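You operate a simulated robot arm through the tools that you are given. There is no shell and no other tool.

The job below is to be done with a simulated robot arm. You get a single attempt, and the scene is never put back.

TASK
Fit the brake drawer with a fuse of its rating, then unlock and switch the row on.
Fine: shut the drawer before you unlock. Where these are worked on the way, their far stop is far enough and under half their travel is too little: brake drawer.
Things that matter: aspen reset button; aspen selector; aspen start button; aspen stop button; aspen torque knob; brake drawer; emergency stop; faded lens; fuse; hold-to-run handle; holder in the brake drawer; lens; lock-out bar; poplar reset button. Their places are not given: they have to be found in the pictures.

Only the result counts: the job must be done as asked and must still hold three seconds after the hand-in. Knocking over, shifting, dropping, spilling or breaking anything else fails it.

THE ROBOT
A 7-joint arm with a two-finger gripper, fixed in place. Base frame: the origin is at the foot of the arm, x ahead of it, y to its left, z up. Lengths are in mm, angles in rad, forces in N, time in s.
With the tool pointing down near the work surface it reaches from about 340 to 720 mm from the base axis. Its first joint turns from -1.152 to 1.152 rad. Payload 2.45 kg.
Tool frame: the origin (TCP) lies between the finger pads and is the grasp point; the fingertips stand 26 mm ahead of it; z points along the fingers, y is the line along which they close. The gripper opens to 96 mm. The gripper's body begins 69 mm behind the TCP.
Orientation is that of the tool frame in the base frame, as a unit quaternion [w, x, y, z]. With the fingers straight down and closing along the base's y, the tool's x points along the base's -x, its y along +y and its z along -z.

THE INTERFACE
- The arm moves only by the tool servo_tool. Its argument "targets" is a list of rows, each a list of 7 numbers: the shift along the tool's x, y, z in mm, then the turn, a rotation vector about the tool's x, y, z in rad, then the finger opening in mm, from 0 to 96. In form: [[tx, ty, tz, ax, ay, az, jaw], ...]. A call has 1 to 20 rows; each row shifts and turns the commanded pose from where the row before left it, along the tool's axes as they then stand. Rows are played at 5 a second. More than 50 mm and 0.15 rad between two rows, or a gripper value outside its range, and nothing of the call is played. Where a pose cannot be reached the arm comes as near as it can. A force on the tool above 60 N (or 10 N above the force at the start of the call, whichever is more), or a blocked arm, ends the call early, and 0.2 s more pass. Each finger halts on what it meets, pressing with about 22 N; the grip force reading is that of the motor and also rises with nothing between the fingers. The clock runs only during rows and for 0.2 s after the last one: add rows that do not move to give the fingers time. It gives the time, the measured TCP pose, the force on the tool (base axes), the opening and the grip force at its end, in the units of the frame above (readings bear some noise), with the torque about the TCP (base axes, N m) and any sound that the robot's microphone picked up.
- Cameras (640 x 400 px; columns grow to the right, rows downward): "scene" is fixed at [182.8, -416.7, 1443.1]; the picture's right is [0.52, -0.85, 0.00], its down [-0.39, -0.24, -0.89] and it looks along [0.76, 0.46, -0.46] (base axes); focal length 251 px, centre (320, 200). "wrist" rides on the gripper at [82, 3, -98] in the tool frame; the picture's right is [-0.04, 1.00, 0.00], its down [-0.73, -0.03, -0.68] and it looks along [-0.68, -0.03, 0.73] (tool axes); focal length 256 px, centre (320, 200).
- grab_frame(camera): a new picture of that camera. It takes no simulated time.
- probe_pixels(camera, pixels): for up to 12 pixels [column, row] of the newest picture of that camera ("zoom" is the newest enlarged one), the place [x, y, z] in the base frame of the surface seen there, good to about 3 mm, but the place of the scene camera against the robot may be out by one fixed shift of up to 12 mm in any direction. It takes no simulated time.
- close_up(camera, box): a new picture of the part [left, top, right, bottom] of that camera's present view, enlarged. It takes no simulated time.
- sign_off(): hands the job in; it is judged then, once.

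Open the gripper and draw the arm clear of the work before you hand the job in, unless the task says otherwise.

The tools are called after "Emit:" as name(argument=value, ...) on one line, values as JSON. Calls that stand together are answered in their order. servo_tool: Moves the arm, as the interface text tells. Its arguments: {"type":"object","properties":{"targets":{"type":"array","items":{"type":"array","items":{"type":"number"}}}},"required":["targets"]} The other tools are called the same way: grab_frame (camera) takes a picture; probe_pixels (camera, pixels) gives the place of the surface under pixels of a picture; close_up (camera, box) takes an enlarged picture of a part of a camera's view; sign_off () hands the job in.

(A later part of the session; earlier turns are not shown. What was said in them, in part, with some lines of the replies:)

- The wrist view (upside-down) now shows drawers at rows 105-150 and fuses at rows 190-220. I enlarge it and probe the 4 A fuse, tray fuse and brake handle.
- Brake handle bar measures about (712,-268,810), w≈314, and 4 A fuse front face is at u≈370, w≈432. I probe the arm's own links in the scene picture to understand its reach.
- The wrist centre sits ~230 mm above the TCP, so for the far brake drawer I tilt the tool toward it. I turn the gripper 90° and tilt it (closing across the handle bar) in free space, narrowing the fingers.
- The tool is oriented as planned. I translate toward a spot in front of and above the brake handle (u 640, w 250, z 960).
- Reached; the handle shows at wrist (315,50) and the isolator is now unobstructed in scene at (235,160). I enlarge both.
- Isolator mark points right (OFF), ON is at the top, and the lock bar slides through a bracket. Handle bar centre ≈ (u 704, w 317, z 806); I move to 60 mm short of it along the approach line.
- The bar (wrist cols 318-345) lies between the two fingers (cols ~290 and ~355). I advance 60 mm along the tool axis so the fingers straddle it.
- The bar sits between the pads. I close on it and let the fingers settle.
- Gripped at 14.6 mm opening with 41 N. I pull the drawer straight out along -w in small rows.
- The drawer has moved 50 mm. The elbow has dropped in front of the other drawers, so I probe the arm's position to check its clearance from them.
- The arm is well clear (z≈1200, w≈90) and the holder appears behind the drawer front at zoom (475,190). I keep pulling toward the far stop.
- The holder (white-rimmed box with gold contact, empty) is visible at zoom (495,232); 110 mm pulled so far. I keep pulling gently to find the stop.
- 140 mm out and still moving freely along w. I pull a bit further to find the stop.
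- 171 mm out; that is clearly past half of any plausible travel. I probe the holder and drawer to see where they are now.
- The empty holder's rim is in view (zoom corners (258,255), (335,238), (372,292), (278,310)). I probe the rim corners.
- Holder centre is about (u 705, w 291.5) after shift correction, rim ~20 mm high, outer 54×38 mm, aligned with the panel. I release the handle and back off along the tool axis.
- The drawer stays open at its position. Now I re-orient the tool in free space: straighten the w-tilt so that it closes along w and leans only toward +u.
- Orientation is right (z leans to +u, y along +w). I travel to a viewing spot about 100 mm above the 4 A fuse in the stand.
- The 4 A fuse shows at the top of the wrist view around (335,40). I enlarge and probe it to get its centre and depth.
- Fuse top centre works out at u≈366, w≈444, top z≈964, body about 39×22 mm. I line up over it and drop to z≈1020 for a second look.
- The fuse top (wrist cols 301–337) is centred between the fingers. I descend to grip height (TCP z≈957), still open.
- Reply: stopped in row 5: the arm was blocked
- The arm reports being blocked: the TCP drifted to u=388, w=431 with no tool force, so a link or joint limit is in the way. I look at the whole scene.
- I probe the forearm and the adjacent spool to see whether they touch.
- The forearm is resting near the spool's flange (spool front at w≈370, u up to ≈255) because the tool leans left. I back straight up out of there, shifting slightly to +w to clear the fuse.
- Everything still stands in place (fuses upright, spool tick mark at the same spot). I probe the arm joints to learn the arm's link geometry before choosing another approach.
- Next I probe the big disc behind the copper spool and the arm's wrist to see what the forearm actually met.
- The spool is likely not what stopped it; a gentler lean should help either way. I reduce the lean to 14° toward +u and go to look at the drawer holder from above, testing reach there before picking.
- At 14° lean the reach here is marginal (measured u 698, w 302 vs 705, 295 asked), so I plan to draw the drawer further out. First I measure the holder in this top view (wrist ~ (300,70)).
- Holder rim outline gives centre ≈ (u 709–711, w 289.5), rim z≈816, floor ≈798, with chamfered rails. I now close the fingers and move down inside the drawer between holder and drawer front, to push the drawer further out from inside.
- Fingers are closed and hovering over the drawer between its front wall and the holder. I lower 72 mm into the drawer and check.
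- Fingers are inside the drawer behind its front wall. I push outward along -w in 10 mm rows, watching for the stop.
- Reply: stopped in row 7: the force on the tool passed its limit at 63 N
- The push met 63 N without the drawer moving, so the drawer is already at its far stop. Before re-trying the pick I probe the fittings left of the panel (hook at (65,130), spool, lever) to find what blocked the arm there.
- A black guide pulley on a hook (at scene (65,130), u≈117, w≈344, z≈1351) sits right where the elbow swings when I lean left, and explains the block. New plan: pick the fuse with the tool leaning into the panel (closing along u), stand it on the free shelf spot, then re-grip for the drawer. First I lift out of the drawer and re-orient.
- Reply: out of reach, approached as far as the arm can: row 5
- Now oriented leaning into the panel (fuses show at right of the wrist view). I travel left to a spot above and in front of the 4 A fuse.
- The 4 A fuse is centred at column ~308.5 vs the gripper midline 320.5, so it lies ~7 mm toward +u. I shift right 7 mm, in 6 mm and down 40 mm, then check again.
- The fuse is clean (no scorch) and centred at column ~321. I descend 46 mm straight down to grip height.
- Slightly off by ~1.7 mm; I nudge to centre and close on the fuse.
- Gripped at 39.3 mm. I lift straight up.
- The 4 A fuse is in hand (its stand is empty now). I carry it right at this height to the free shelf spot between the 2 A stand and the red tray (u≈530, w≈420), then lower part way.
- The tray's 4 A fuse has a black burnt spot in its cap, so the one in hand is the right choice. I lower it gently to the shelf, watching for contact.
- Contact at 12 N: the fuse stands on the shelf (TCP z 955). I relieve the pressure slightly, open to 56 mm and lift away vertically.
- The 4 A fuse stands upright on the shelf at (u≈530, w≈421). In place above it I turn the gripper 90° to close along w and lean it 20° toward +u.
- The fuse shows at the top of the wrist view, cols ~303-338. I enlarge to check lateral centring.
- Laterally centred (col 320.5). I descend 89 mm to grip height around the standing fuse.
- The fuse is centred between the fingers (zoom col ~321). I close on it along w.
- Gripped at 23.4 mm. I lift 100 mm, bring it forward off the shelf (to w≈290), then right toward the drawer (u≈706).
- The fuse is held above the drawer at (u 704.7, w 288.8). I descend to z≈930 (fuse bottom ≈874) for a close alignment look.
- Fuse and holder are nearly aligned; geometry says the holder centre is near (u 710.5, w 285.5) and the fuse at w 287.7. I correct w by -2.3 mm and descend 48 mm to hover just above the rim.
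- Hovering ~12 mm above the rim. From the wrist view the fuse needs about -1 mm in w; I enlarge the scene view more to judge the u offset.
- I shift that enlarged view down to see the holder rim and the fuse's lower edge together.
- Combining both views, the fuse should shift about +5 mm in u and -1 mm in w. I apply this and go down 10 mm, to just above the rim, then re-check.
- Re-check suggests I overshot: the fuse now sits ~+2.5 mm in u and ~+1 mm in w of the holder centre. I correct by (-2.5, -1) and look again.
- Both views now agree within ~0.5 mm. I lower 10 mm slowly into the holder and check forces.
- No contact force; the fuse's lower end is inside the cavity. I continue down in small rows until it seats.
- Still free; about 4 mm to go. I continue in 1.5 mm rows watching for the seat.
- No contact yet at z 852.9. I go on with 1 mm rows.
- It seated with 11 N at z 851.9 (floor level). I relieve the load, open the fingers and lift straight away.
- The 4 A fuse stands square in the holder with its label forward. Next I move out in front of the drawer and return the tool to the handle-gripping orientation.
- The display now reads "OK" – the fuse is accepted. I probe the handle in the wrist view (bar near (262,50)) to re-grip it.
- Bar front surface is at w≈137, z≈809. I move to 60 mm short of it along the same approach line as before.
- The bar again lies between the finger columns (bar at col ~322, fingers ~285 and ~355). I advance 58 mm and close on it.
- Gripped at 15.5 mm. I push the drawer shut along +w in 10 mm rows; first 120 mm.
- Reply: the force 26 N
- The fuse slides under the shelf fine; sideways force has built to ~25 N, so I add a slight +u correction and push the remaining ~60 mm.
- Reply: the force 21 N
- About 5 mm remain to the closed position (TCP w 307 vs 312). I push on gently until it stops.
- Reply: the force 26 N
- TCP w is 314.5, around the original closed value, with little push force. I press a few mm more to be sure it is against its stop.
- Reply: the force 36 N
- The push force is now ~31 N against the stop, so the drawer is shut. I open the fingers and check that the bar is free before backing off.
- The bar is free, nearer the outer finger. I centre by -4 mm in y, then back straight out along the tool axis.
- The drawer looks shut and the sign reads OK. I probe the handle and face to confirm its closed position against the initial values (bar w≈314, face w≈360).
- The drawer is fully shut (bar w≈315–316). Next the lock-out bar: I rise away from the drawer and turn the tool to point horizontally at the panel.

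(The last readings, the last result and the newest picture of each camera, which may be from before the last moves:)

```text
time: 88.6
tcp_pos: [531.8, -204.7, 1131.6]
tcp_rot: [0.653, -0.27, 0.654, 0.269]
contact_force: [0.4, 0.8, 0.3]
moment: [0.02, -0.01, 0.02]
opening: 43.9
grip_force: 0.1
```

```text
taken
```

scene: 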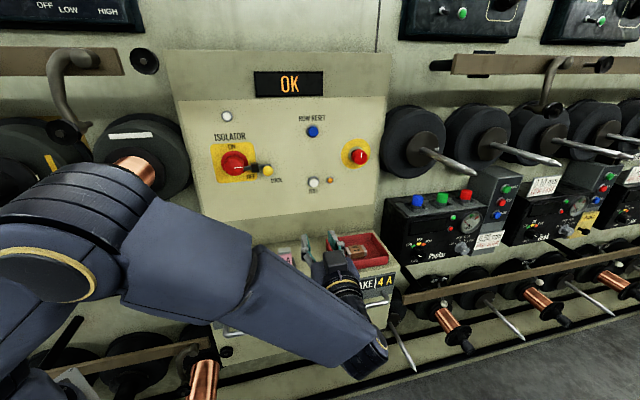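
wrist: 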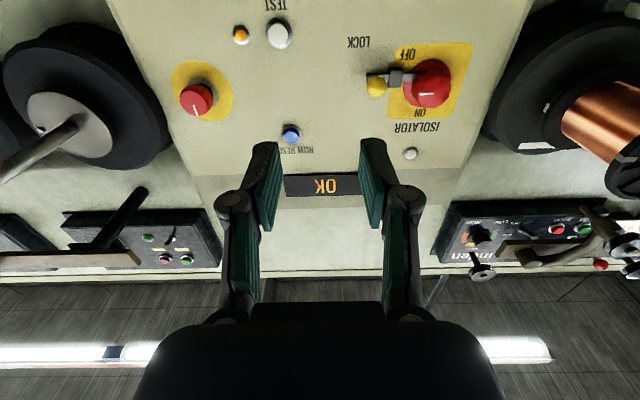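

The wrist camera now sees the panel (upside-down): ball at (376,86), isolator at (428,85). I enlarge and probe these.

Emit:
close_up(camera="wrist", box=[330, 30, 480, 140])

Emit:
probe_pixels(camera="zoom", pixels=[[195, 205], [175, 205], [215, 205], [195, 185], [195, 225], [235, 178], [285, 180], [400, 230], [420, 200], [395, 265], [345, 175], [170, 175]])

```text
3.64 times, centred on (405, 85) of wrist
```

zoom: 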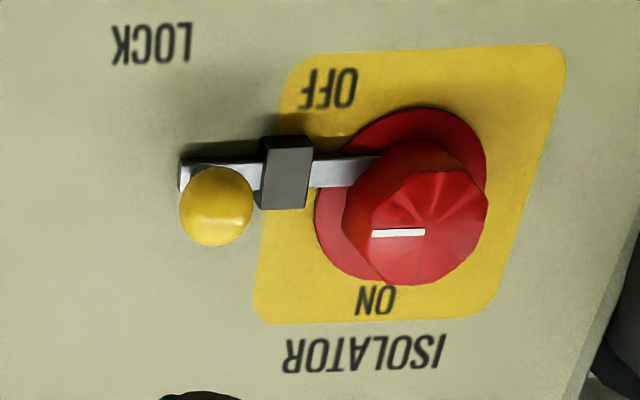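

```text
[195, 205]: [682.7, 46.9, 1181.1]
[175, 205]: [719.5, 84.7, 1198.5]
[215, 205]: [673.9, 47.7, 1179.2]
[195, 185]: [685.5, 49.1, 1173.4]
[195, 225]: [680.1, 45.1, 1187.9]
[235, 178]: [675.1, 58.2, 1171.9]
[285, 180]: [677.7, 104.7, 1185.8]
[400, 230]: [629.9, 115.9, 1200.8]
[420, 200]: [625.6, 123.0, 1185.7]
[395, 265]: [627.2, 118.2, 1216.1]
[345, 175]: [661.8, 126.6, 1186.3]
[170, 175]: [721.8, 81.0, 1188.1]
```

Ball centre ≈ (u 440, w 522, z 1184), 28 mm across; isolator axis ≈ (u 349, z 1200), face w≈528. I move to 72 mm in front of the ball with the tool pointing at it.

Emit:
servo_tool(targets=[[-10.5, 16.2, 41.7, 0, 0, 0, 48], [-10.5, 16.2, 41.7, 0, 0, 0, 52], [-10.5, 16.2, 41.7, 0, 0, 0, 52], [-10.5, 16.2, 41.7, 0, 0, 0, 52], [-10.5, 16.2, 41.7, 0, 0, 0, 52], [0, 0, 0, 0, 0, 0, 52]])

Emit:
grab_frame(camera="wrist")

Emit:
close_up(camera="scene", box=[190, 100, 310, 210])

```text
time: 90.0
tcp_pos: [623.2, 1.0, 1180.0]
tcp_rot: [0.653, -0.27, 0.655, 0.269]
contact_force: [0.8, 0.2, -0.9]
moment: [0.01, 0.03, 0.0]
opening: 51.9
grip_force: 0.1
```

```text
taken
```

wrist: 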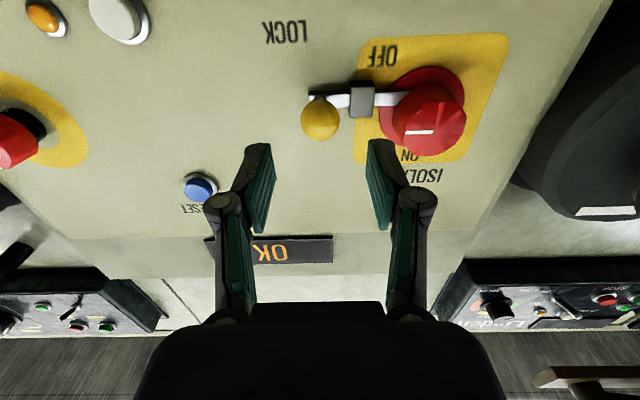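

```text
3.64 times, centred on (250, 155) of scene
```

zoom: 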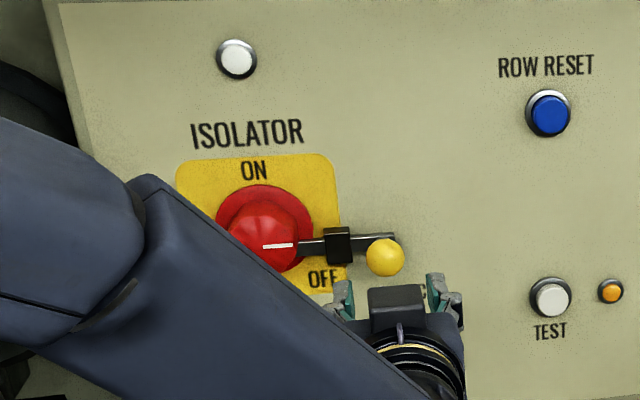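

The ball is dead-centre on the gripper midline (col 320). I advance 70 mm so it lies between the pads.

Emit:
servo_tool(targets=[[-0.5, 0, 18, 0, 0, 0, 52], [-0.5, 0, 18, 0, 0, 0, 52], [-0.5, 0, 18, 0, 0, 0, 52], [-0.5, 0, 16, 0, 0, 0, 52], [0, 0, 0, 0, 0, 0, 52]])

Emit:
grab_frame(camera="wrist")

Emit:
close_up(camera="wrist", box=[240, 80, 440, 240])

Emit:
close_up(camera="scene", box=[200, 110, 310, 210])

```text
time: 91.2
tcp_pos: [672.8, 48.9, 1183.8]
tcp_rot: [0.653, -0.27, 0.655, 0.269]
contact_force: [-0.2, 0.9, 0.4]
moment: [0.01, -0.02, -0.01]
opening: 52.1
grip_force: 0.1
```

```text
taken
```

wrist: 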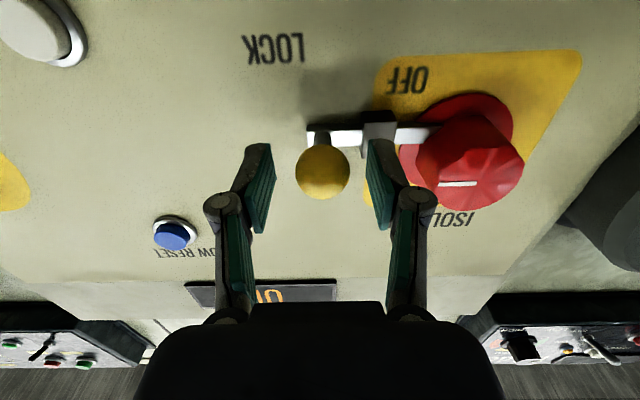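

```text
2.50 times, centred on (340, 160) of wrist
```

zoom: 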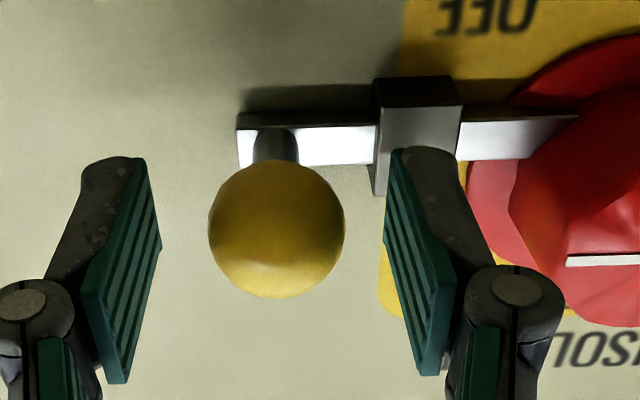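

```text
4.00 times, centred on (255, 160) of scene
```

zoom: 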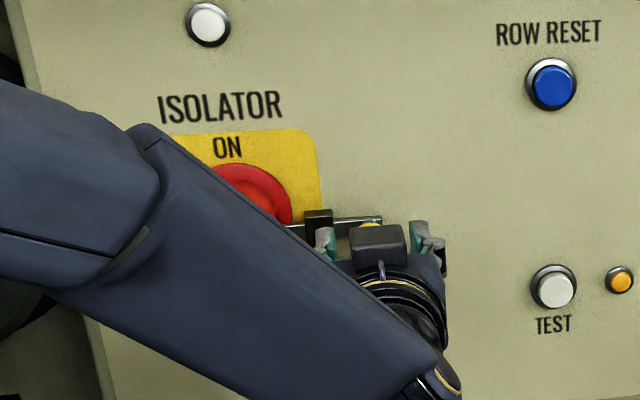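

The ball is between the pads. I close on it.

Emit:
servo_tool(targets=[[0, 0, 2, 0, 0, 0, 42], [0, 0, 0, 0, 0, 0, 30], [0, 0, 0, 0, 0, 0, 20], [0, 0, 0, 0, 0, 0, 20]])

Emit:
close_up(camera="wrist", box=[240, 80, 440, 240])

```text
time: 92.2
tcp_pos: [673.8, 51.0, 1184.5]
tcp_rot: [0.653, -0.271, 0.654, 0.27]
contact_force: [0.1, 1.2, -0.2]
moment: [0.1, -0.04, 0.0]
opening: 28.8
grip_force: 43.2
```

```text
2.50 times, centred on (340, 160) of wrist
```

zoom: 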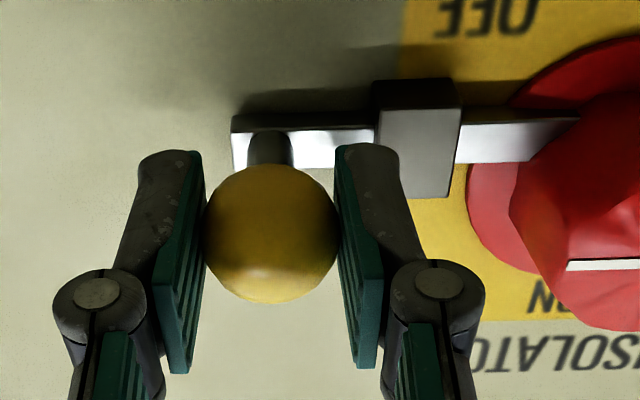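

Ball gripped (28.8 mm). I draw the bar to the right (+u, away from the isolator) in small rows.

Emit:
servo_tool(targets=[[0, -5, 0, 0, 0, 0, 20], [0, -5, 0, 0, 0, 0, 20], [0, -5, 0, 0, 0, 0, 20], [0, -5, 0, 0, 0, 0, 20]])

Emit:
close_up(camera="wrist", box=[240, 60, 480, 240])

```text
time: 93.2
tcp_pos: [687.8, 37.8, 1185.2]
tcp_rot: [0.653, -0.27, 0.654, 0.27]
contact_force: [7.8, 10.7, -0.3]
moment: [0.28, -0.57, -0.02]
opening: 28.5
grip_force: 45.1
```

```text
2.22 times, centred on (360, 150) of wrist
```

zoom: 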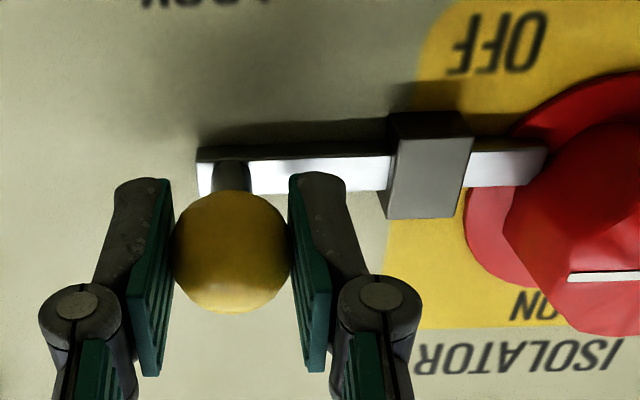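

The bar slid 19 mm to the right freely. I keep drawing until it meets its stop.

Emit:
servo_tool(targets=[[0, -5, 0, 0, 0, 0, 20], [0, -5, 0, 0, 0, 0, 20], [0, -5, 0, 0, 0, 0, 20], [0, -5, 0, 0, 0, 0, 20]])

Emit:
close_up(camera="wrist", box=[240, 60, 480, 240])

```text
time: 94.2
tcp_pos: [702.4, 22.3, 1185.0]
tcp_rot: [0.653, -0.27, 0.654, 0.27]
contact_force: [8.0, 9.0, 2.5]
moment: [0.39, -0.41, 0.0]
opening: 28.5
grip_force: 45.4
```

```text
2.22 times, centred on (360, 150) of wrist
```

zoom: 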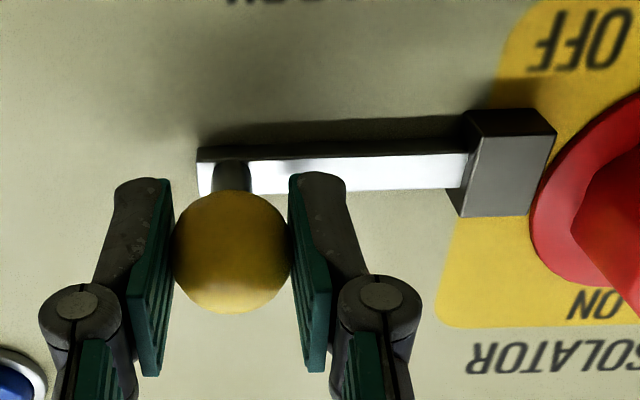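

The bar's end has left the isolator and is now inside the bracket. I continue a little to the end stop.

Emit:
servo_tool(targets=[[0, -4, 0, 0, 0, 0, 20], [0, -4, 0, 0, 0, 0, 20], [0, -4, 0, 0, 0, 0, 20]])

Emit:
close_up(camera="wrist", box=[240, 60, 480, 240])

```text
time: 95.0
tcp_pos: [709.8, 15.3, 1184.9]
tcp_rot: [0.652, -0.273, 0.653, 0.272]
contact_force: [-11.3, 12.4, 5.7]
moment: [-0.19, -0.01, 0.14]
opening: 28.7
grip_force: 44.8
```

```text
2.22 times, centred on (360, 150) of wrist
```

zoom: 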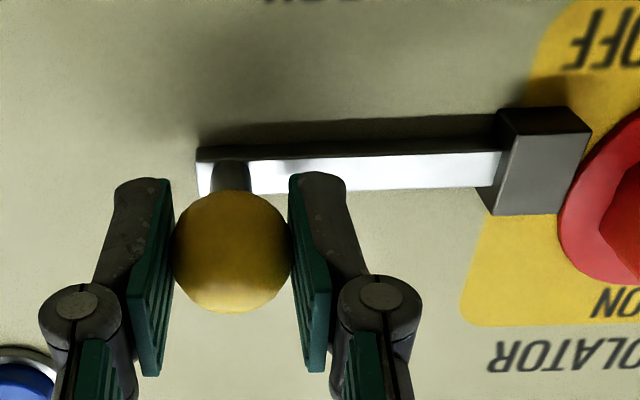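

Resistance (~17 N) shows the stop at ~50 mm of travel. I open the fingers and back off to check that the bar stays withdrawn.

Emit:
servo_tool(targets=[[0, 1.5, 0, 0, 0, 0, 26], [0, 0, 0, 0, 0, 0, 40], [0, 0, 0, 0, 0, 0, 50], [0, 0, 0, 0, 0, 0, 50], [0, 0, -20, 0, 0, 0, 50], [0, 0, -30, 0, 0, 0, 50], [0, 0, -40, 0, 0, 0, 50], [0, 0, 0, 0, 0, 0, 50]])

Emit:
grab_frame(camera="wrist")

Emit:
grab_frame(camera="scene")

```text
time: 96.8
tcp_pos: [645.3, -48.7, 1185.7]
tcp_rot: [0.653, -0.271, 0.654, 0.27]
contact_force: [0.5, 0.3, 0.0]
moment: [-0.01, 0.0, 0.02]
opening: 49.9
grip_force: 0.2
```

```text
taken
```

wrist: 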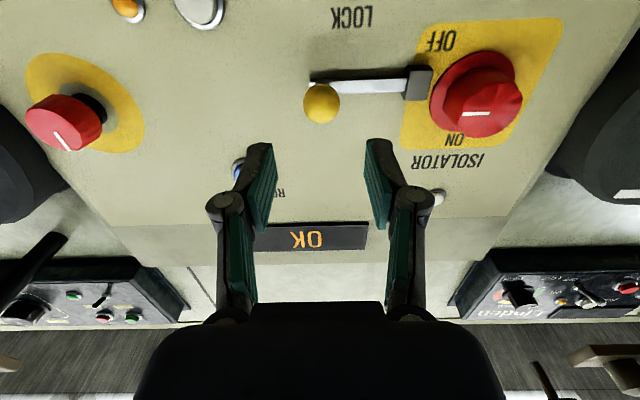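

```text
taken
```

scene: 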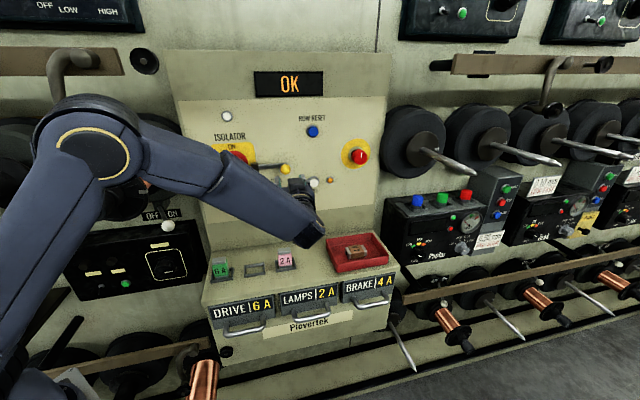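

The bar stays withdrawn. I move in front of the isolator knob (u≈349, z≈1200) and pre-turn the gripper +45° so I can turn the knob by -90°.

Emit:
servo_tool(targets=[[-3.6, 35.4, 0, 0, 0, 0, 56], [-3.6, 35.4, 0, 0, 0, 0, 64], [-3.6, 35.4, 0, 0, 0, 0, 70], [-3.5, 35.5, 0, 0, 0, 0, 70], [0, 0, 0, 0, 0, 0, 70]])

Emit:
grab_frame(camera="wrist")

Emit:
close_up(camera="wrist", box=[220, 30, 420, 170])

Emit:
probe_pixels(camera="wrist", pixels=[[320, 100], [305, 100], [335, 100], [320, 85], [320, 115], [290, 80], [350, 80], [320, 65], [300, 120], [340, 120]])

```text
time: 98.0
tcp_pos: [544.3, 52.3, 1200.3]
tcp_rot: [0.653, -0.271, 0.654, 0.27]
contact_force: [-0.1, -0.3, 0.4]
moment: [0.01, 0.01, -0.02]
opening: 70.2
grip_force: 0.0
```

```text
taken
```

wrist: 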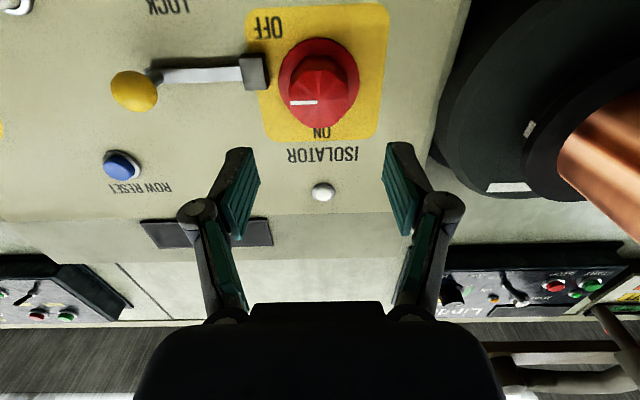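

```text
2.86 times, centred on (320, 100) of wrist
```

zoom: 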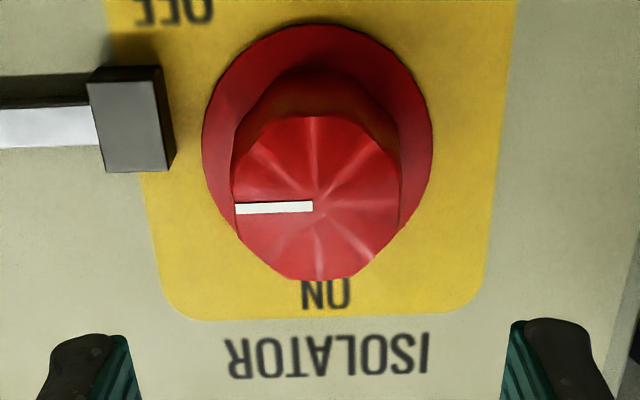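

```text
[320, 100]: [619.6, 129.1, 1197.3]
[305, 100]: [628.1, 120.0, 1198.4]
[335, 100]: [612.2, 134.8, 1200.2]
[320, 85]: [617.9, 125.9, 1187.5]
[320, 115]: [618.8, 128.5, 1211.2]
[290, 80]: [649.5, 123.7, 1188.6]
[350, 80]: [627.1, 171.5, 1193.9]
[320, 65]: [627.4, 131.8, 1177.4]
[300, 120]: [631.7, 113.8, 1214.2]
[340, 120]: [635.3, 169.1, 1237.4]
```

Knob axis is at (u≈348.7, z≈1198), face w≈528, base disc at w≈547. I centre, roll +45°, and advance until the tips overlap the knob's side.

Emit:
servo_tool(targets=[[2.1, -0.8, 0, 0, 0, 0, 70], [0, 0, 0, 0, 0, 0.1309, 70], [0, 0, 0, 0, 0, 0.1309, 70], [0, 0, 0, 0, 0, 0.1309, 70], [0, 0, 0, 0, 0, 0.1309, 70], [0, 0, 0, 0, 0, 0.1309, 70], [0, 0, 0, 0, 0, 0.1309, 70], [0, 0, 20, 0, 0, 0, 70], [0, 0, 20, 0, 0, 0, 70], [0, 0, 20, 0, 0, 0, 70], [0, 0, 10, 0, 0, 0, 70], [0, 0, 0, 0, 0, 0, 70]])

Emit:
grab_frame(camera="wrist")

Emit:
grab_frame(camera="scene")

```text
time: 100.6
tcp_pos: [595.8, 101.6, 1194.8]
tcp_rot: [0.5, 0.0, 0.708, 0.499]
contact_force: [-0.2, 1.0, 0.4]
moment: [-0.01, -0.01, 0.0]
opening: 69.9
grip_force: 0.0
```

```text
taken
```

wrist: 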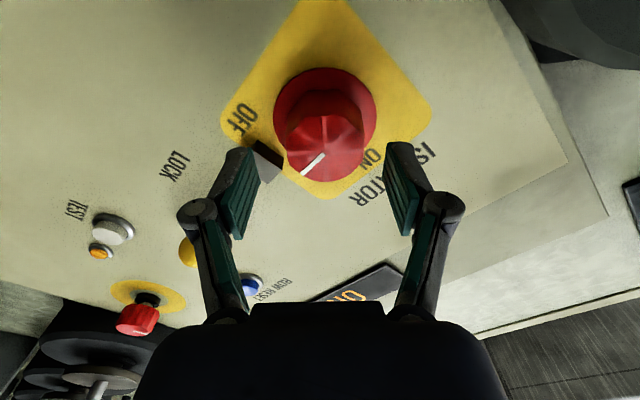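

```text
taken
```

scene: 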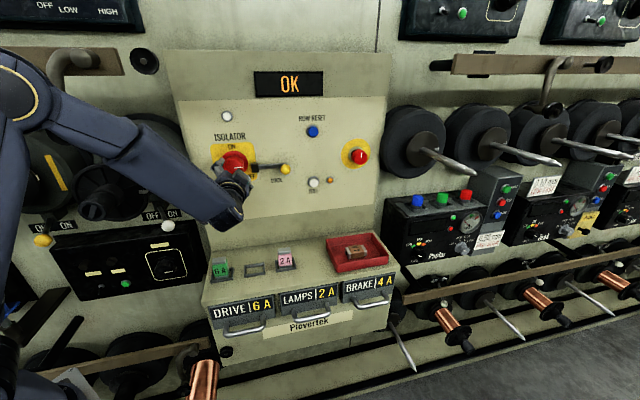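

I zoom in to check the centring of the knob between the rolled fingers.

Emit:
close_up(camera="wrist", box=[220, 60, 420, 220])

```text
2.50 times, centred on (320, 140) of wrist
```

zoom: 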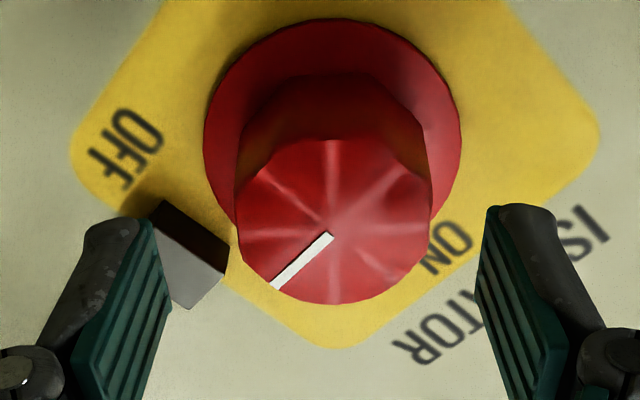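

The knob is ~3 mm off toward +y. I correct and advance 22 mm so the tips flank the knob.

Emit:
servo_tool(targets=[[0, 3, 0, 0, 0, 0, 70], [0, 0, 12, 0, 0, 0, 70], [0, 0, 10, 0, 0, 0, 70], [0, 0, 0, 0, 0, 0, 70]])

Emit:
close_up(camera="wrist", box=[200, 80, 440, 260])

```text
time: 101.6
tcp_pos: [609.1, 118.1, 1198.5]
tcp_rot: [0.5, 0.001, 0.708, 0.499]
contact_force: [-0.8, -0.1, -0.1]
moment: [0.02, 0.01, 0.02]
opening: 70.1
grip_force: 0.2
```

```text
2.22 times, centred on (320, 170) of wrist
```

zoom: 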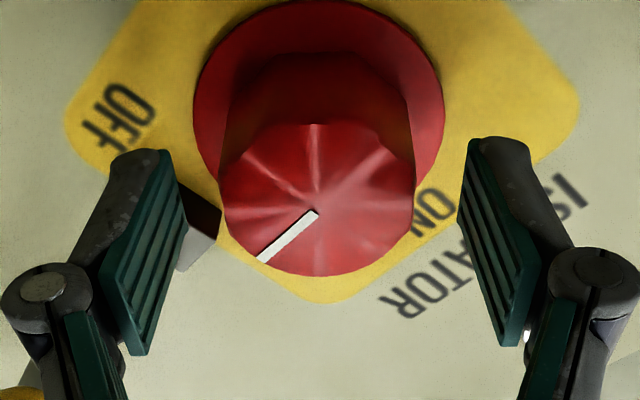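

Centred within ~1 mm. I go in 3 mm more and close on the knob.

Emit:
servo_tool(targets=[[0, -0.8, 3, 0, 0, 0, 70], [0, 0, 0, 0, 0, 0, 60], [0, 0, 0, 0, 0, 0, 48], [0, 0, 0, 0, 0, 0, 38], [0, 0, 0, 0, 0, 0, 38]])

Emit:
close_up(camera="wrist", box=[200, 80, 440, 260])

```text
time: 102.8
tcp_pos: [611.7, 120.3, 1197.4]
tcp_rot: [0.5, 0.001, 0.708, 0.499]
contact_force: [-1.1, -0.4, 0.2]
moment: [0.11, -0.11, 0.0]
opening: 53.1
grip_force: 44.7
```

```text
2.22 times, centred on (320, 170) of wrist
```

zoom: 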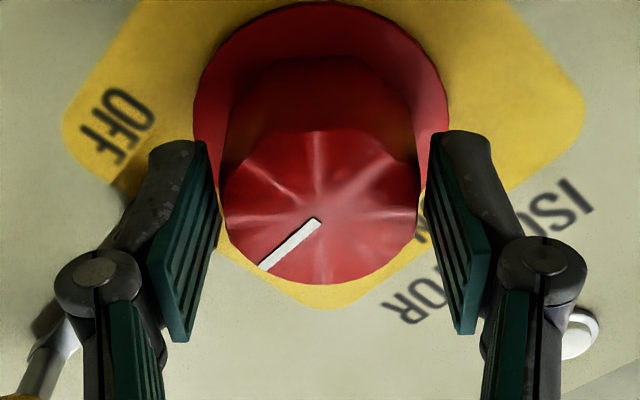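

Gripped firmly (53 mm, 44 N). I turn the tool -30° first (anticlockwise seen from the front, from OFF toward ON) and check that the knob follows.

Emit:
servo_tool(targets=[[0, 0, 0, 0, 0, -0.1, 38], [0, 0, 0, 0, 0, -0.1309, 38], [0, 0, 0, 0, 0, -0.1309, 38], [0, 0, 0, 0, 0, -0.1309, 38]])

Emit:
grab_frame(camera="wrist")

Emit:
close_up(camera="wrist", box=[200, 80, 440, 260])

```text
time: 103.8
tcp_pos: [612.8, 119.1, 1198.5]
tcp_rot: [0.607, -0.172, 0.687, 0.361]
contact_force: [7.2, -3.0, -5.4]
moment: [0.52, -0.45, -0.06]
opening: 53.8
grip_force: 44.9
```

```text
taken
```

wrist: 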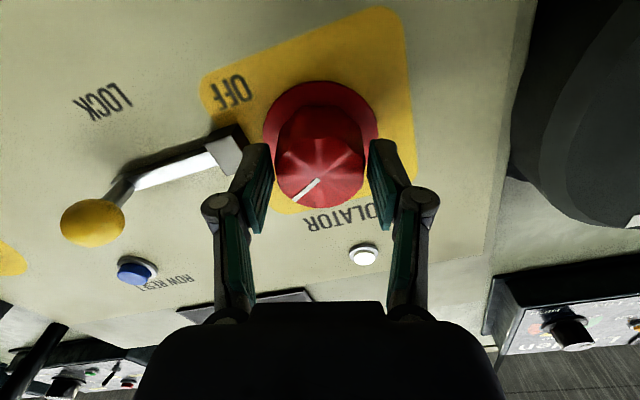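

```text
2.22 times, centred on (320, 170) of wrist
```

zoom: 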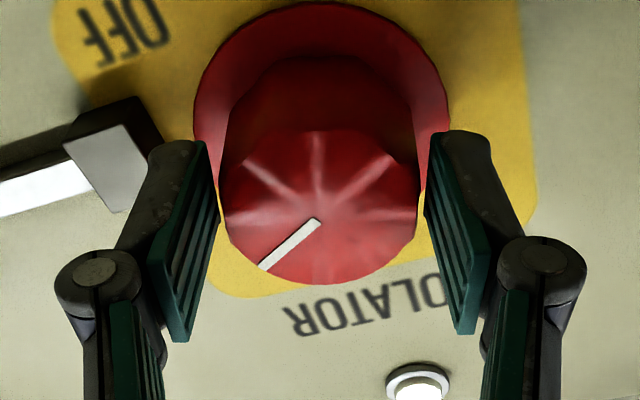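

The knob turns with the gripper. I continue the turn by another ~30°.

Emit:
servo_tool(targets=[[0, 0, 0, 0, 0, -0.1309, 38], [0, 0, 0, 0, 0, -0.1309, 38], [0, 0, 0, 0, 0, -0.1309, 38], [0, 0, 0, 0, 0, -0.1309, 38]])

Emit:
close_up(camera="wrist", box=[200, 80, 440, 260])

Emit:
grab_frame(camera="scene")

```text
time: 104.8
tcp_pos: [614.8, 117.2, 1196.2]
tcp_rot: [0.68, -0.343, 0.62, 0.189]
contact_force: [21.4, -7.4, -7.4]
moment: [0.3, -0.15, -0.53]
opening: 53.7
grip_force: 44.7
```

```text
2.22 times, centred on (320, 170) of wrist
```

zoom: 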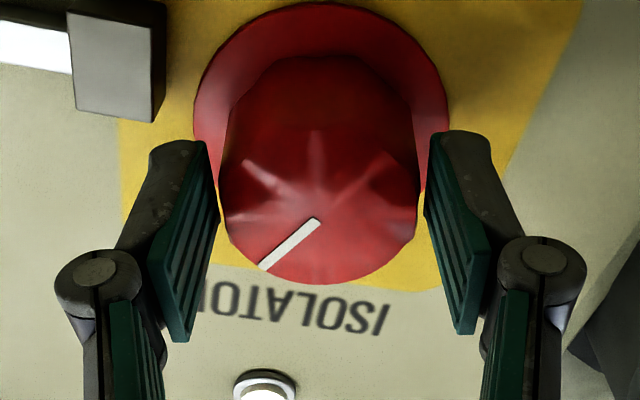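

```text
taken
```

scene: 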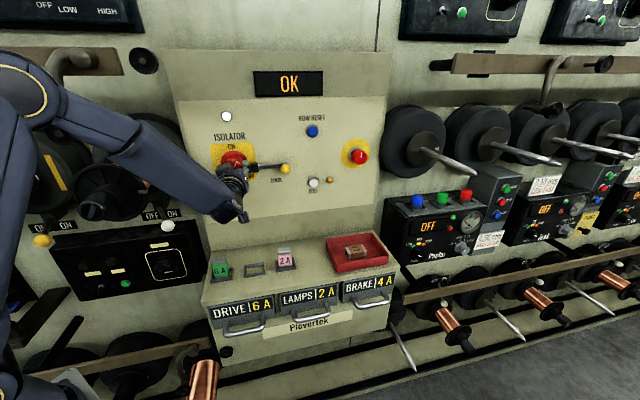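

The row's displays have lit up (Poplar shows "OFF" on its screen). About 58° turned; I ease the sideways load slightly and turn the remaining ~32°.

Emit:
servo_tool(targets=[[0.4, -1.8, 0, 0, 0, -0.1, 38], [0, 0, 0, 0, 0, -0.12, 38], [0, 0, 0, 0, 0, -0.12, 38], [0, 0, 0, 0, 0, -0.12, 38], [0, 0, 0, 0, 0, -0.1, 38]])

Emit:
close_up(camera="wrist", box=[200, 80, 440, 260])

Emit:
grab_frame(camera="scene")

```text
time: 106.2
tcp_pos: [608.4, 92.6, 1217.6]
tcp_rot: [0.719, -0.481, 0.501, -0.02]
contact_force: [-0.1, -1.4, 0.7]
moment: [-0.01, -0.02, -0.01]
opening: 38.0
grip_force: 0.1
stopped in row 5: the arm was blocked; the commanded pose is now the measured one
```

```text
2.22 times, centred on (320, 170) of wrist
```

zoom: 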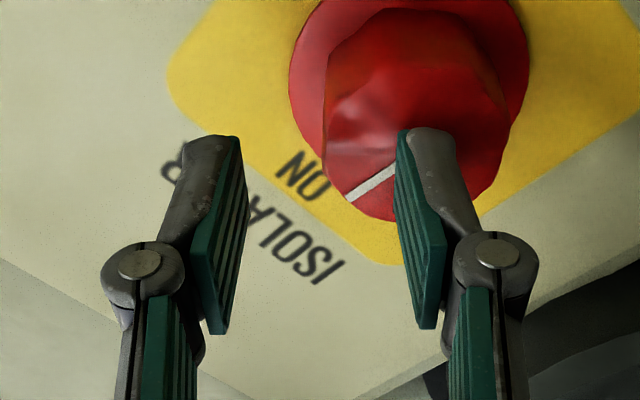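

```text
taken
```

scene: 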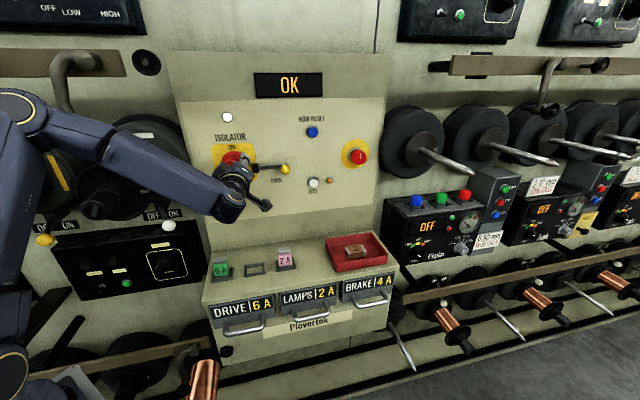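

The gripper slipped off as the knob met its end and the arm was blocked; contact is now zero. I open and back straight off 60 mm to see where the knob ended.

Emit:
servo_tool(targets=[[0, 0, -10, 0, 0, 0, 40], [0, 0, -25, 0, 0, 0, 50], [0, 0, -25, 0, 0, 0, 60], [0, 0, -20, 0, 0, 0, 60], [0, 0, 0, 0, 0, 0, 60]])

Emit:
grab_frame(camera="wrist")

Emit:
grab_frame(camera="scene")

Emit:
close_up(camera="wrist", box=[220, 20, 420, 180])

```text
time: 107.4
tcp_pos: [545.8, 49.3, 1226.1]
tcp_rot: [0.728, -0.486, 0.484, -0.013]
contact_force: [-1.0, -0.1, -0.2]
moment: [-0.01, 0.0, 0.01]
opening: 59.9
grip_force: 0.1
```

```text
taken
```

wrist: 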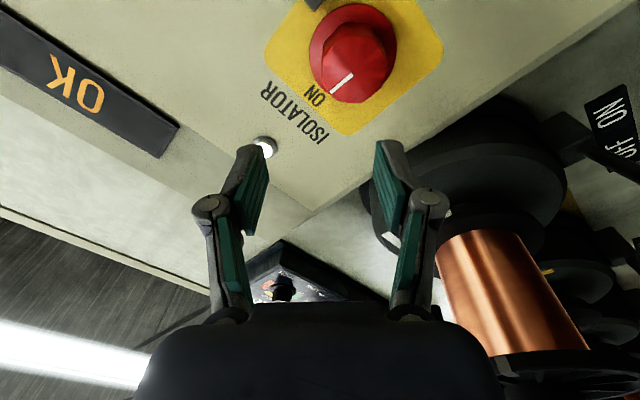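

```text
taken
```

scene: 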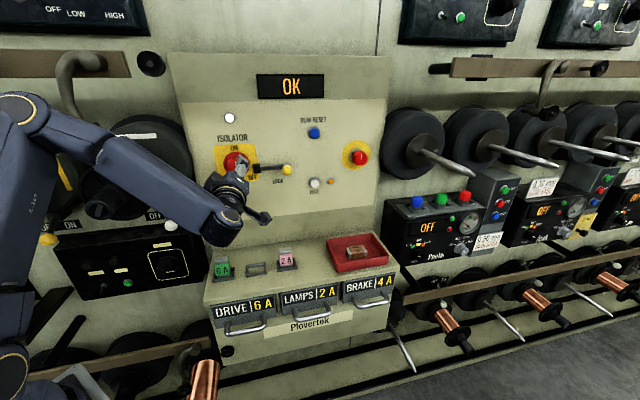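

```text
2.50 times, centred on (320, 100) of wrist
```

zoom: 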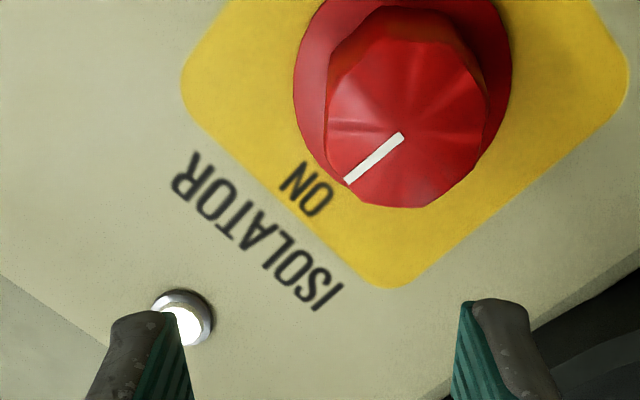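

The white lens is lit and the mark now points at ON. I zoom right in on the knob and on the lit displays to verify.

Emit:
close_up(camera="wrist", box=[300, 0, 400, 110])

Emit:
close_up(camera="scene", box=[380, 150, 640, 270])

Emit:
close_up(camera="scene", box=[200, 60, 400, 220])

```text
3.64 times, centred on (350, 55) of wrist
```

zoom: 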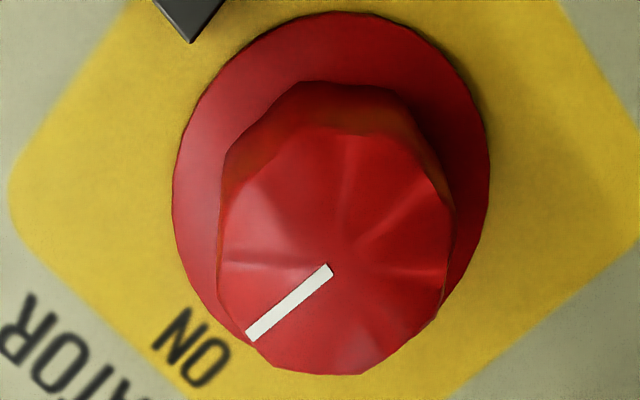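

```text
2.46 times, centred on (510, 210) of scene
```

zoom: 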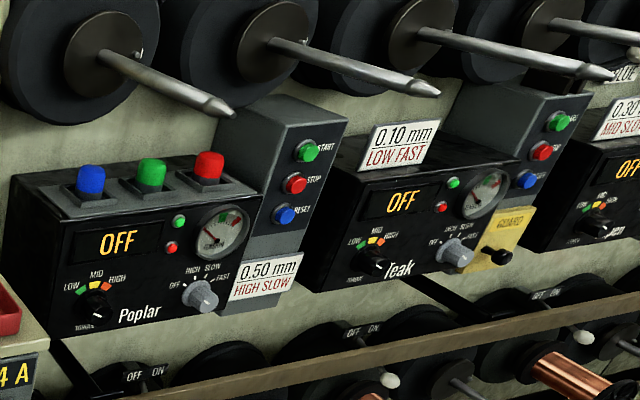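

```text
2.50 times, centred on (300, 140) of scene
```

zoom: 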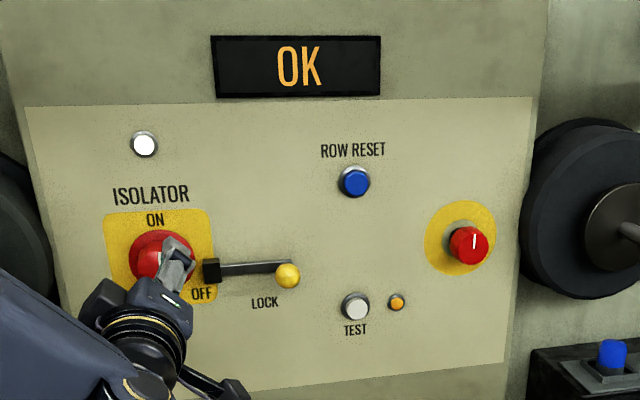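

The mark sits within a few degrees of ON by my estimate, short of straight up by maybe 6°. I square the gripper again (roll 0) in front of the knob to measure it properly.

Emit:
servo_tool(targets=[[0, 0, -10, -0.0065, 0.0082, 0.1343, 60], [0, 0, 0, -0.0065, 0.0082, 0.1343, 64], [0, 0, 0, -0.0065, 0.0082, 0.1343, 70], [0, 0, 0, -0.0065, 0.0082, 0.1343, 70], [0, 0, 0, -0.0065, 0.0082, 0.1343, 70], [0, 0, 0, -0.0065, 0.0082, 0.1343, 70], [13, 1, 0, 0, 0, 0, 70], [13, 1, 0, 0, 0, 0, 70], [0, 0, 0, 0, 0, 0, 70]])

Emit:
grab_frame(camera="wrist")

Emit:
close_up(camera="wrist", box=[220, 30, 420, 170])

Emit:
grab_frame(camera="scene")

```text
time: 109.4
tcp_pos: [546.0, 42.8, 1186.4]
tcp_rot: [0.645, -0.268, 0.665, 0.264]
contact_force: [-0.3, 0.6, -0.6]
moment: [0.01, 0.03, -0.03]
opening: 69.9
grip_force: 0.0
```

```text
taken
```

wrist: 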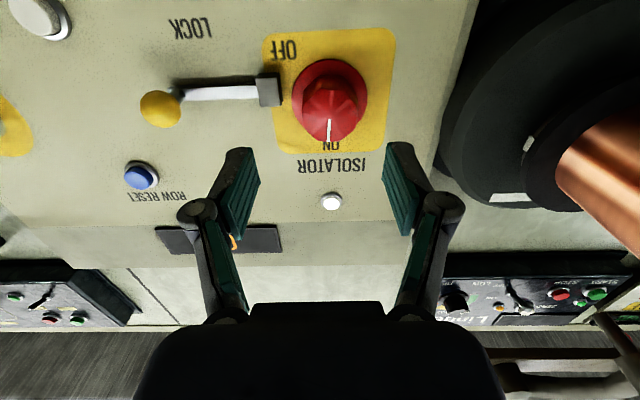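

```text
2.86 times, centred on (320, 100) of wrist
```

zoom: 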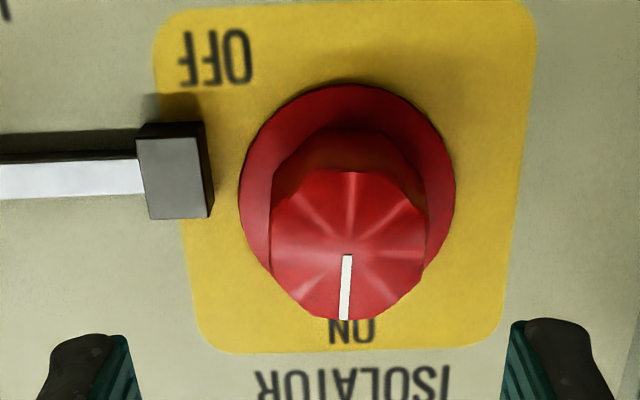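

```text
taken
```

scene: 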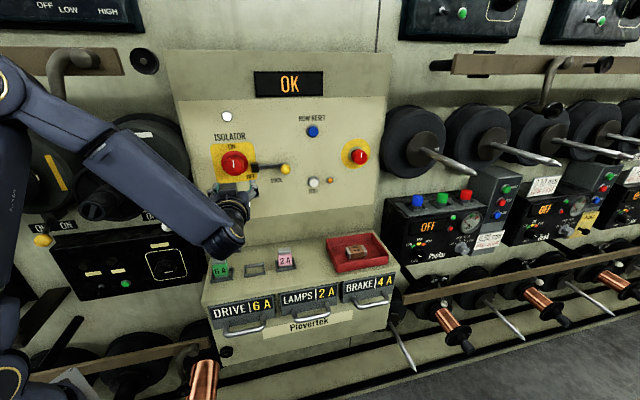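

The mark is about 84° round from OFF (ON is straight up). To be sure it is hard against its stop I re-centre on the knob, ready to re-grip and press it gently further.

Emit:
servo_tool(targets=[[-5.9, 3.7, 0, -0.0136, -0.028, 0, 70], [-5.9, 3.6, 0, 0, 0, 0.1, 70], [0, 0, 0, 0, 0, 0.1, 70], [0, 0, 0, 0, 0, 0.1, 70], [0, 0, 25, 0, 0, 0, 70], [0, 0, 25, 0, 0, 0, 70], [0, 0, 25, 0, 0, 0, 70], [0, 0, 0, 0, 0, 0, 70]])

Emit:
grab_frame(camera="wrist")

Emit:
close_up(camera="wrist", box=[220, 60, 420, 220])

```text
time: 111.2
tcp_pos: [594.9, 100.0, 1198.1]
tcp_rot: [0.604, -0.168, 0.688, 0.366]
contact_force: [1.4, 0.1, -0.4]
moment: [0.05, 0.0, 0.02]
opening: 69.9
grip_force: 0.0
```

```text
taken
```

wrist: 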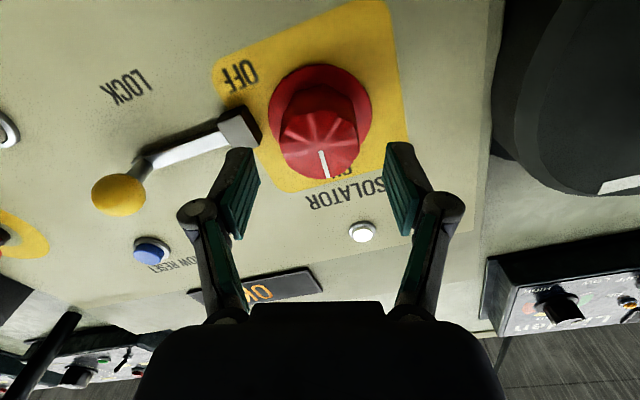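

```text
2.50 times, centred on (320, 140) of wrist
```

zoom: 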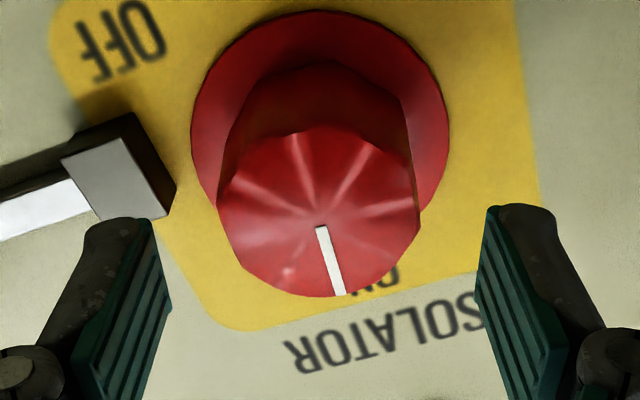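

Knob re-centred within ~2 mm; I nudge, advance to flank it again and close.

Emit:
servo_tool(targets=[[2, -0.9, 0, 0, 0, 0, 70], [0, 0, 13, 0, 0, 0, 70], [0, 0, 12, 0, 0, 0, 70], [0, 0, 0, 0, 0, 0, 60], [0, 0, 0, 0, 0, 0, 48], [0, 0, 0, 0, 0, 0, 40], [0, 0, 0, 0, 0, 0, 40]])

Emit:
close_up(camera="wrist", box=[200, 80, 440, 260])

```text
time: 112.8
tcp_pos: [612.2, 117.3, 1196.7]
tcp_rot: [0.604, -0.169, 0.687, 0.367]
contact_force: [-0.6, 0.8, -0.3]
moment: [0.12, -0.13, 0.07]
opening: 52.9
grip_force: 44.8
```

```text
2.22 times, centred on (320, 170) of wrist
```

zoom: 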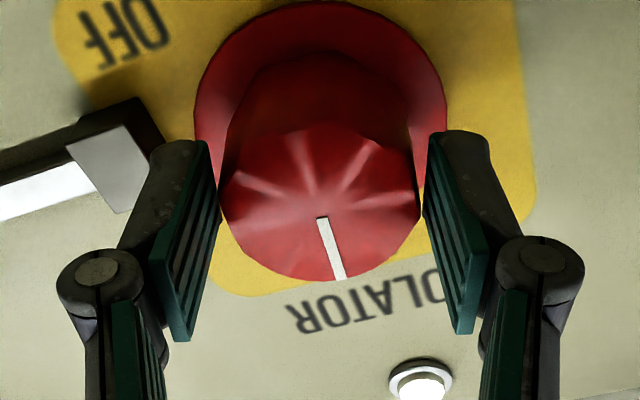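

Gripped again. I turn a small -7° and see whether it still moves or is at its stop.

Emit:
servo_tool(targets=[[0, 0, 0, 0, 0, -0.04, 40], [0, 0, 0, 0, 0, -0.04, 40], [0, 0, 0, 0, 0, -0.04, 40]])

Emit:
close_up(camera="wrist", box=[200, 80, 440, 260])

```text
time: 113.6
tcp_pos: [612.0, 118.4, 1196.0]
tcp_rot: [0.625, -0.208, 0.676, 0.33]
contact_force: [-9.1, -4.7, 2.3]
moment: [0.84, 0.46, 0.0]
opening: 52.9
grip_force: 45.4
```

```text
2.22 times, centred on (320, 170) of wrist
```

zoom: 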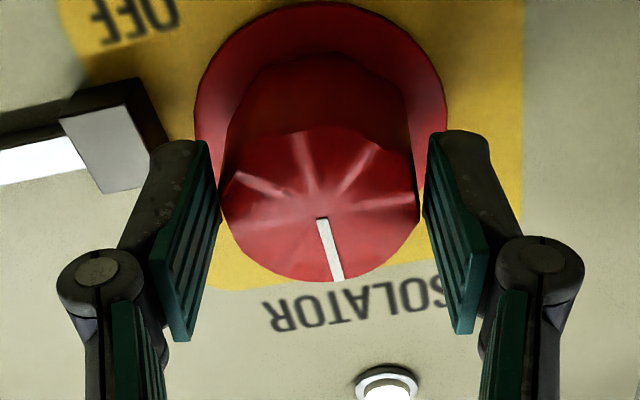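

Resisting torque has jumped to ~0.9 N·m: the knob followed the last few degrees and is now hard against its ON stop. I open and back straight off.

Emit:
servo_tool(targets=[[0, 0, 0, 0, 0, 0, 50], [0, 0, 0, 0, 0, 0, 62], [0, 0, 0, 0, 0, 0, 72], [0, 0, 0, 0, 0, 0, 72], [0, 0, -15, 0, 0, 0, 72], [0, 0, -30, 0, 0, 0, 72], [0, 0, -40, 0, 0, 0, 72], [0, 0, -40, 0, 0, 0, 72], [0, 0, 0, 0, 0, 0, 72]])

Emit:
grab_frame(camera="wrist")

Emit:
close_up(camera="wrist", box=[240, 30, 440, 190])

Emit:
grab_frame(camera="scene")

```text
time: 115.6
tcp_pos: [525.0, 30.6, 1198.1]
tcp_rot: [0.625, -0.209, 0.676, 0.33]
contact_force: [-0.3, 0.6, -0.2]
moment: [-0.04, 0.01, -0.02]
opening: 72.0
grip_force: 0.1
```

```text
taken
```

wrist: 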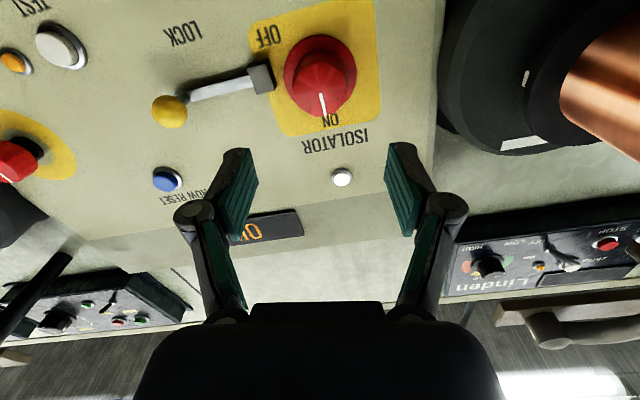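

```text
2.50 times, centred on (340, 110) of wrist
```

zoom: 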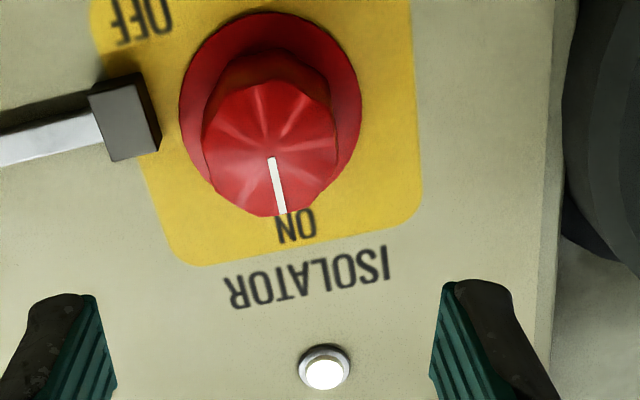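

```text
taken
```

scene: 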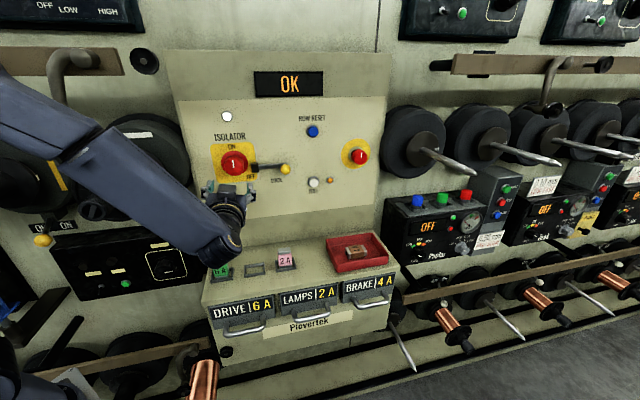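

The mark now points straight at ON, the lens is lit, the sign reads OK, the drawer is shut and the bar is withdrawn. I draw the arm well clear of the panel with the gripper open.

Emit:
servo_tool(targets=[[0, 0, -40, 0, 0, 0, 90], [0, 0, -40, 0, 0, 0, 90], [-8, -42.6, -16.7, 0, 0, 0, 90], [-8, -42.6, -16.7, 0, 0, 0, 90], [-8, -42.6, -16.7, 0, 0, 0, 90], [0, 0, 0, 0, 0, 0, 90], [0, 0, 0, 0, 0, 0, 90]])

Emit:
grab_frame(camera="scene")

Emit:
grab_frame(camera="wrist")

Emit:
close_up(camera="scene", box=[200, 60, 400, 220])

Emit:
close_up(camera="scene", box=[200, 220, 420, 350])

```text
time: 117.2
tcp_pos: [523.3, -152.7, 1196.2]
tcp_rot: [0.625, -0.209, 0.676, 0.329]
contact_force: [1.3, 0.3, -0.5]
moment: [-0.01, 0.0, 0.03]
opening: 90.3
grip_force: 0.2
```

```text
taken
```

scene: 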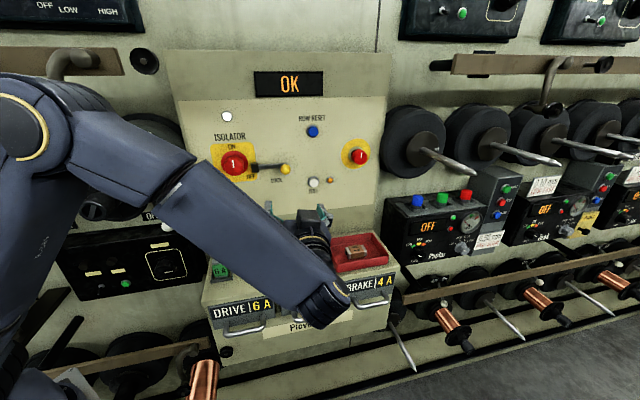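

```text
taken
```

wrist: 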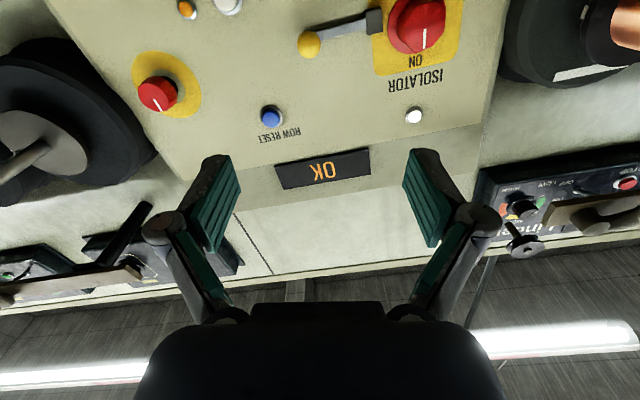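

```text
2.50 times, centred on (300, 140) of scene
```

zoom: 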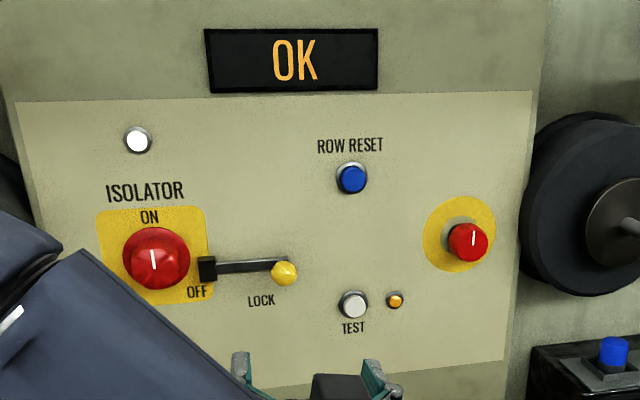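

```text
2.91 times, centred on (310, 285) of scene
```

zoom: 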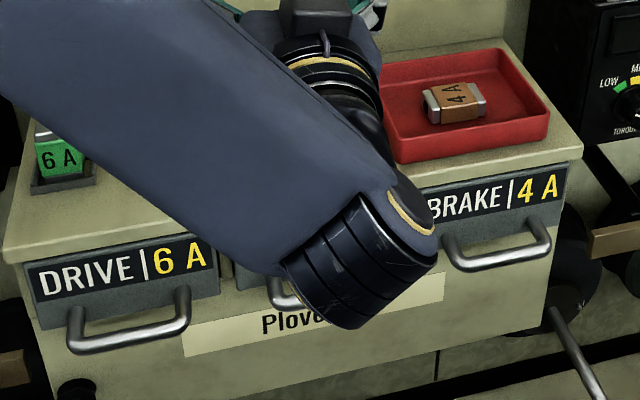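

Everything reads as wanted: isolator mark at ON, lens lit, sign "OK", bar withdrawn, brake drawer shut in line with the others, the other fuses untouched, and the arm clear with the gripper open. I hand the job in.

Emit:
sign_off()

```text
The job is handed in.
```

The brake drawer now holds a 4 A fuse, the drawer is shut, the lock-out bar is withdrawn, and the isolator is turned to ON. I have handed the job in; no verdict has come back yet.

- **Fuse:** I used the 4 A fuse from its stand on the shelf. The 4 A fuse in the red tray was left alone because its cap is burnt. I stood the good one on the shelf once on the way to change grip. After it was seated, the panel sign changed from "BRAKE" to "OK".
- **Drawer:** It opened about 170 mm, until a hard push moved it no further. I pushed it shut before touching the lock.
- **Row on:** The gripper slipped off the isolator knob near the end of the first turn, so I gripped it again and pressed it to its stop. The lens by the isolator and the machine displays are lit.

While reaching for the fuse, the arm was stopped once by something near the spool and the guide pulley on its left. I backed off, and the spool and the fuses around it looked unmoved. The gripper is open and the arm is clear of the panel.
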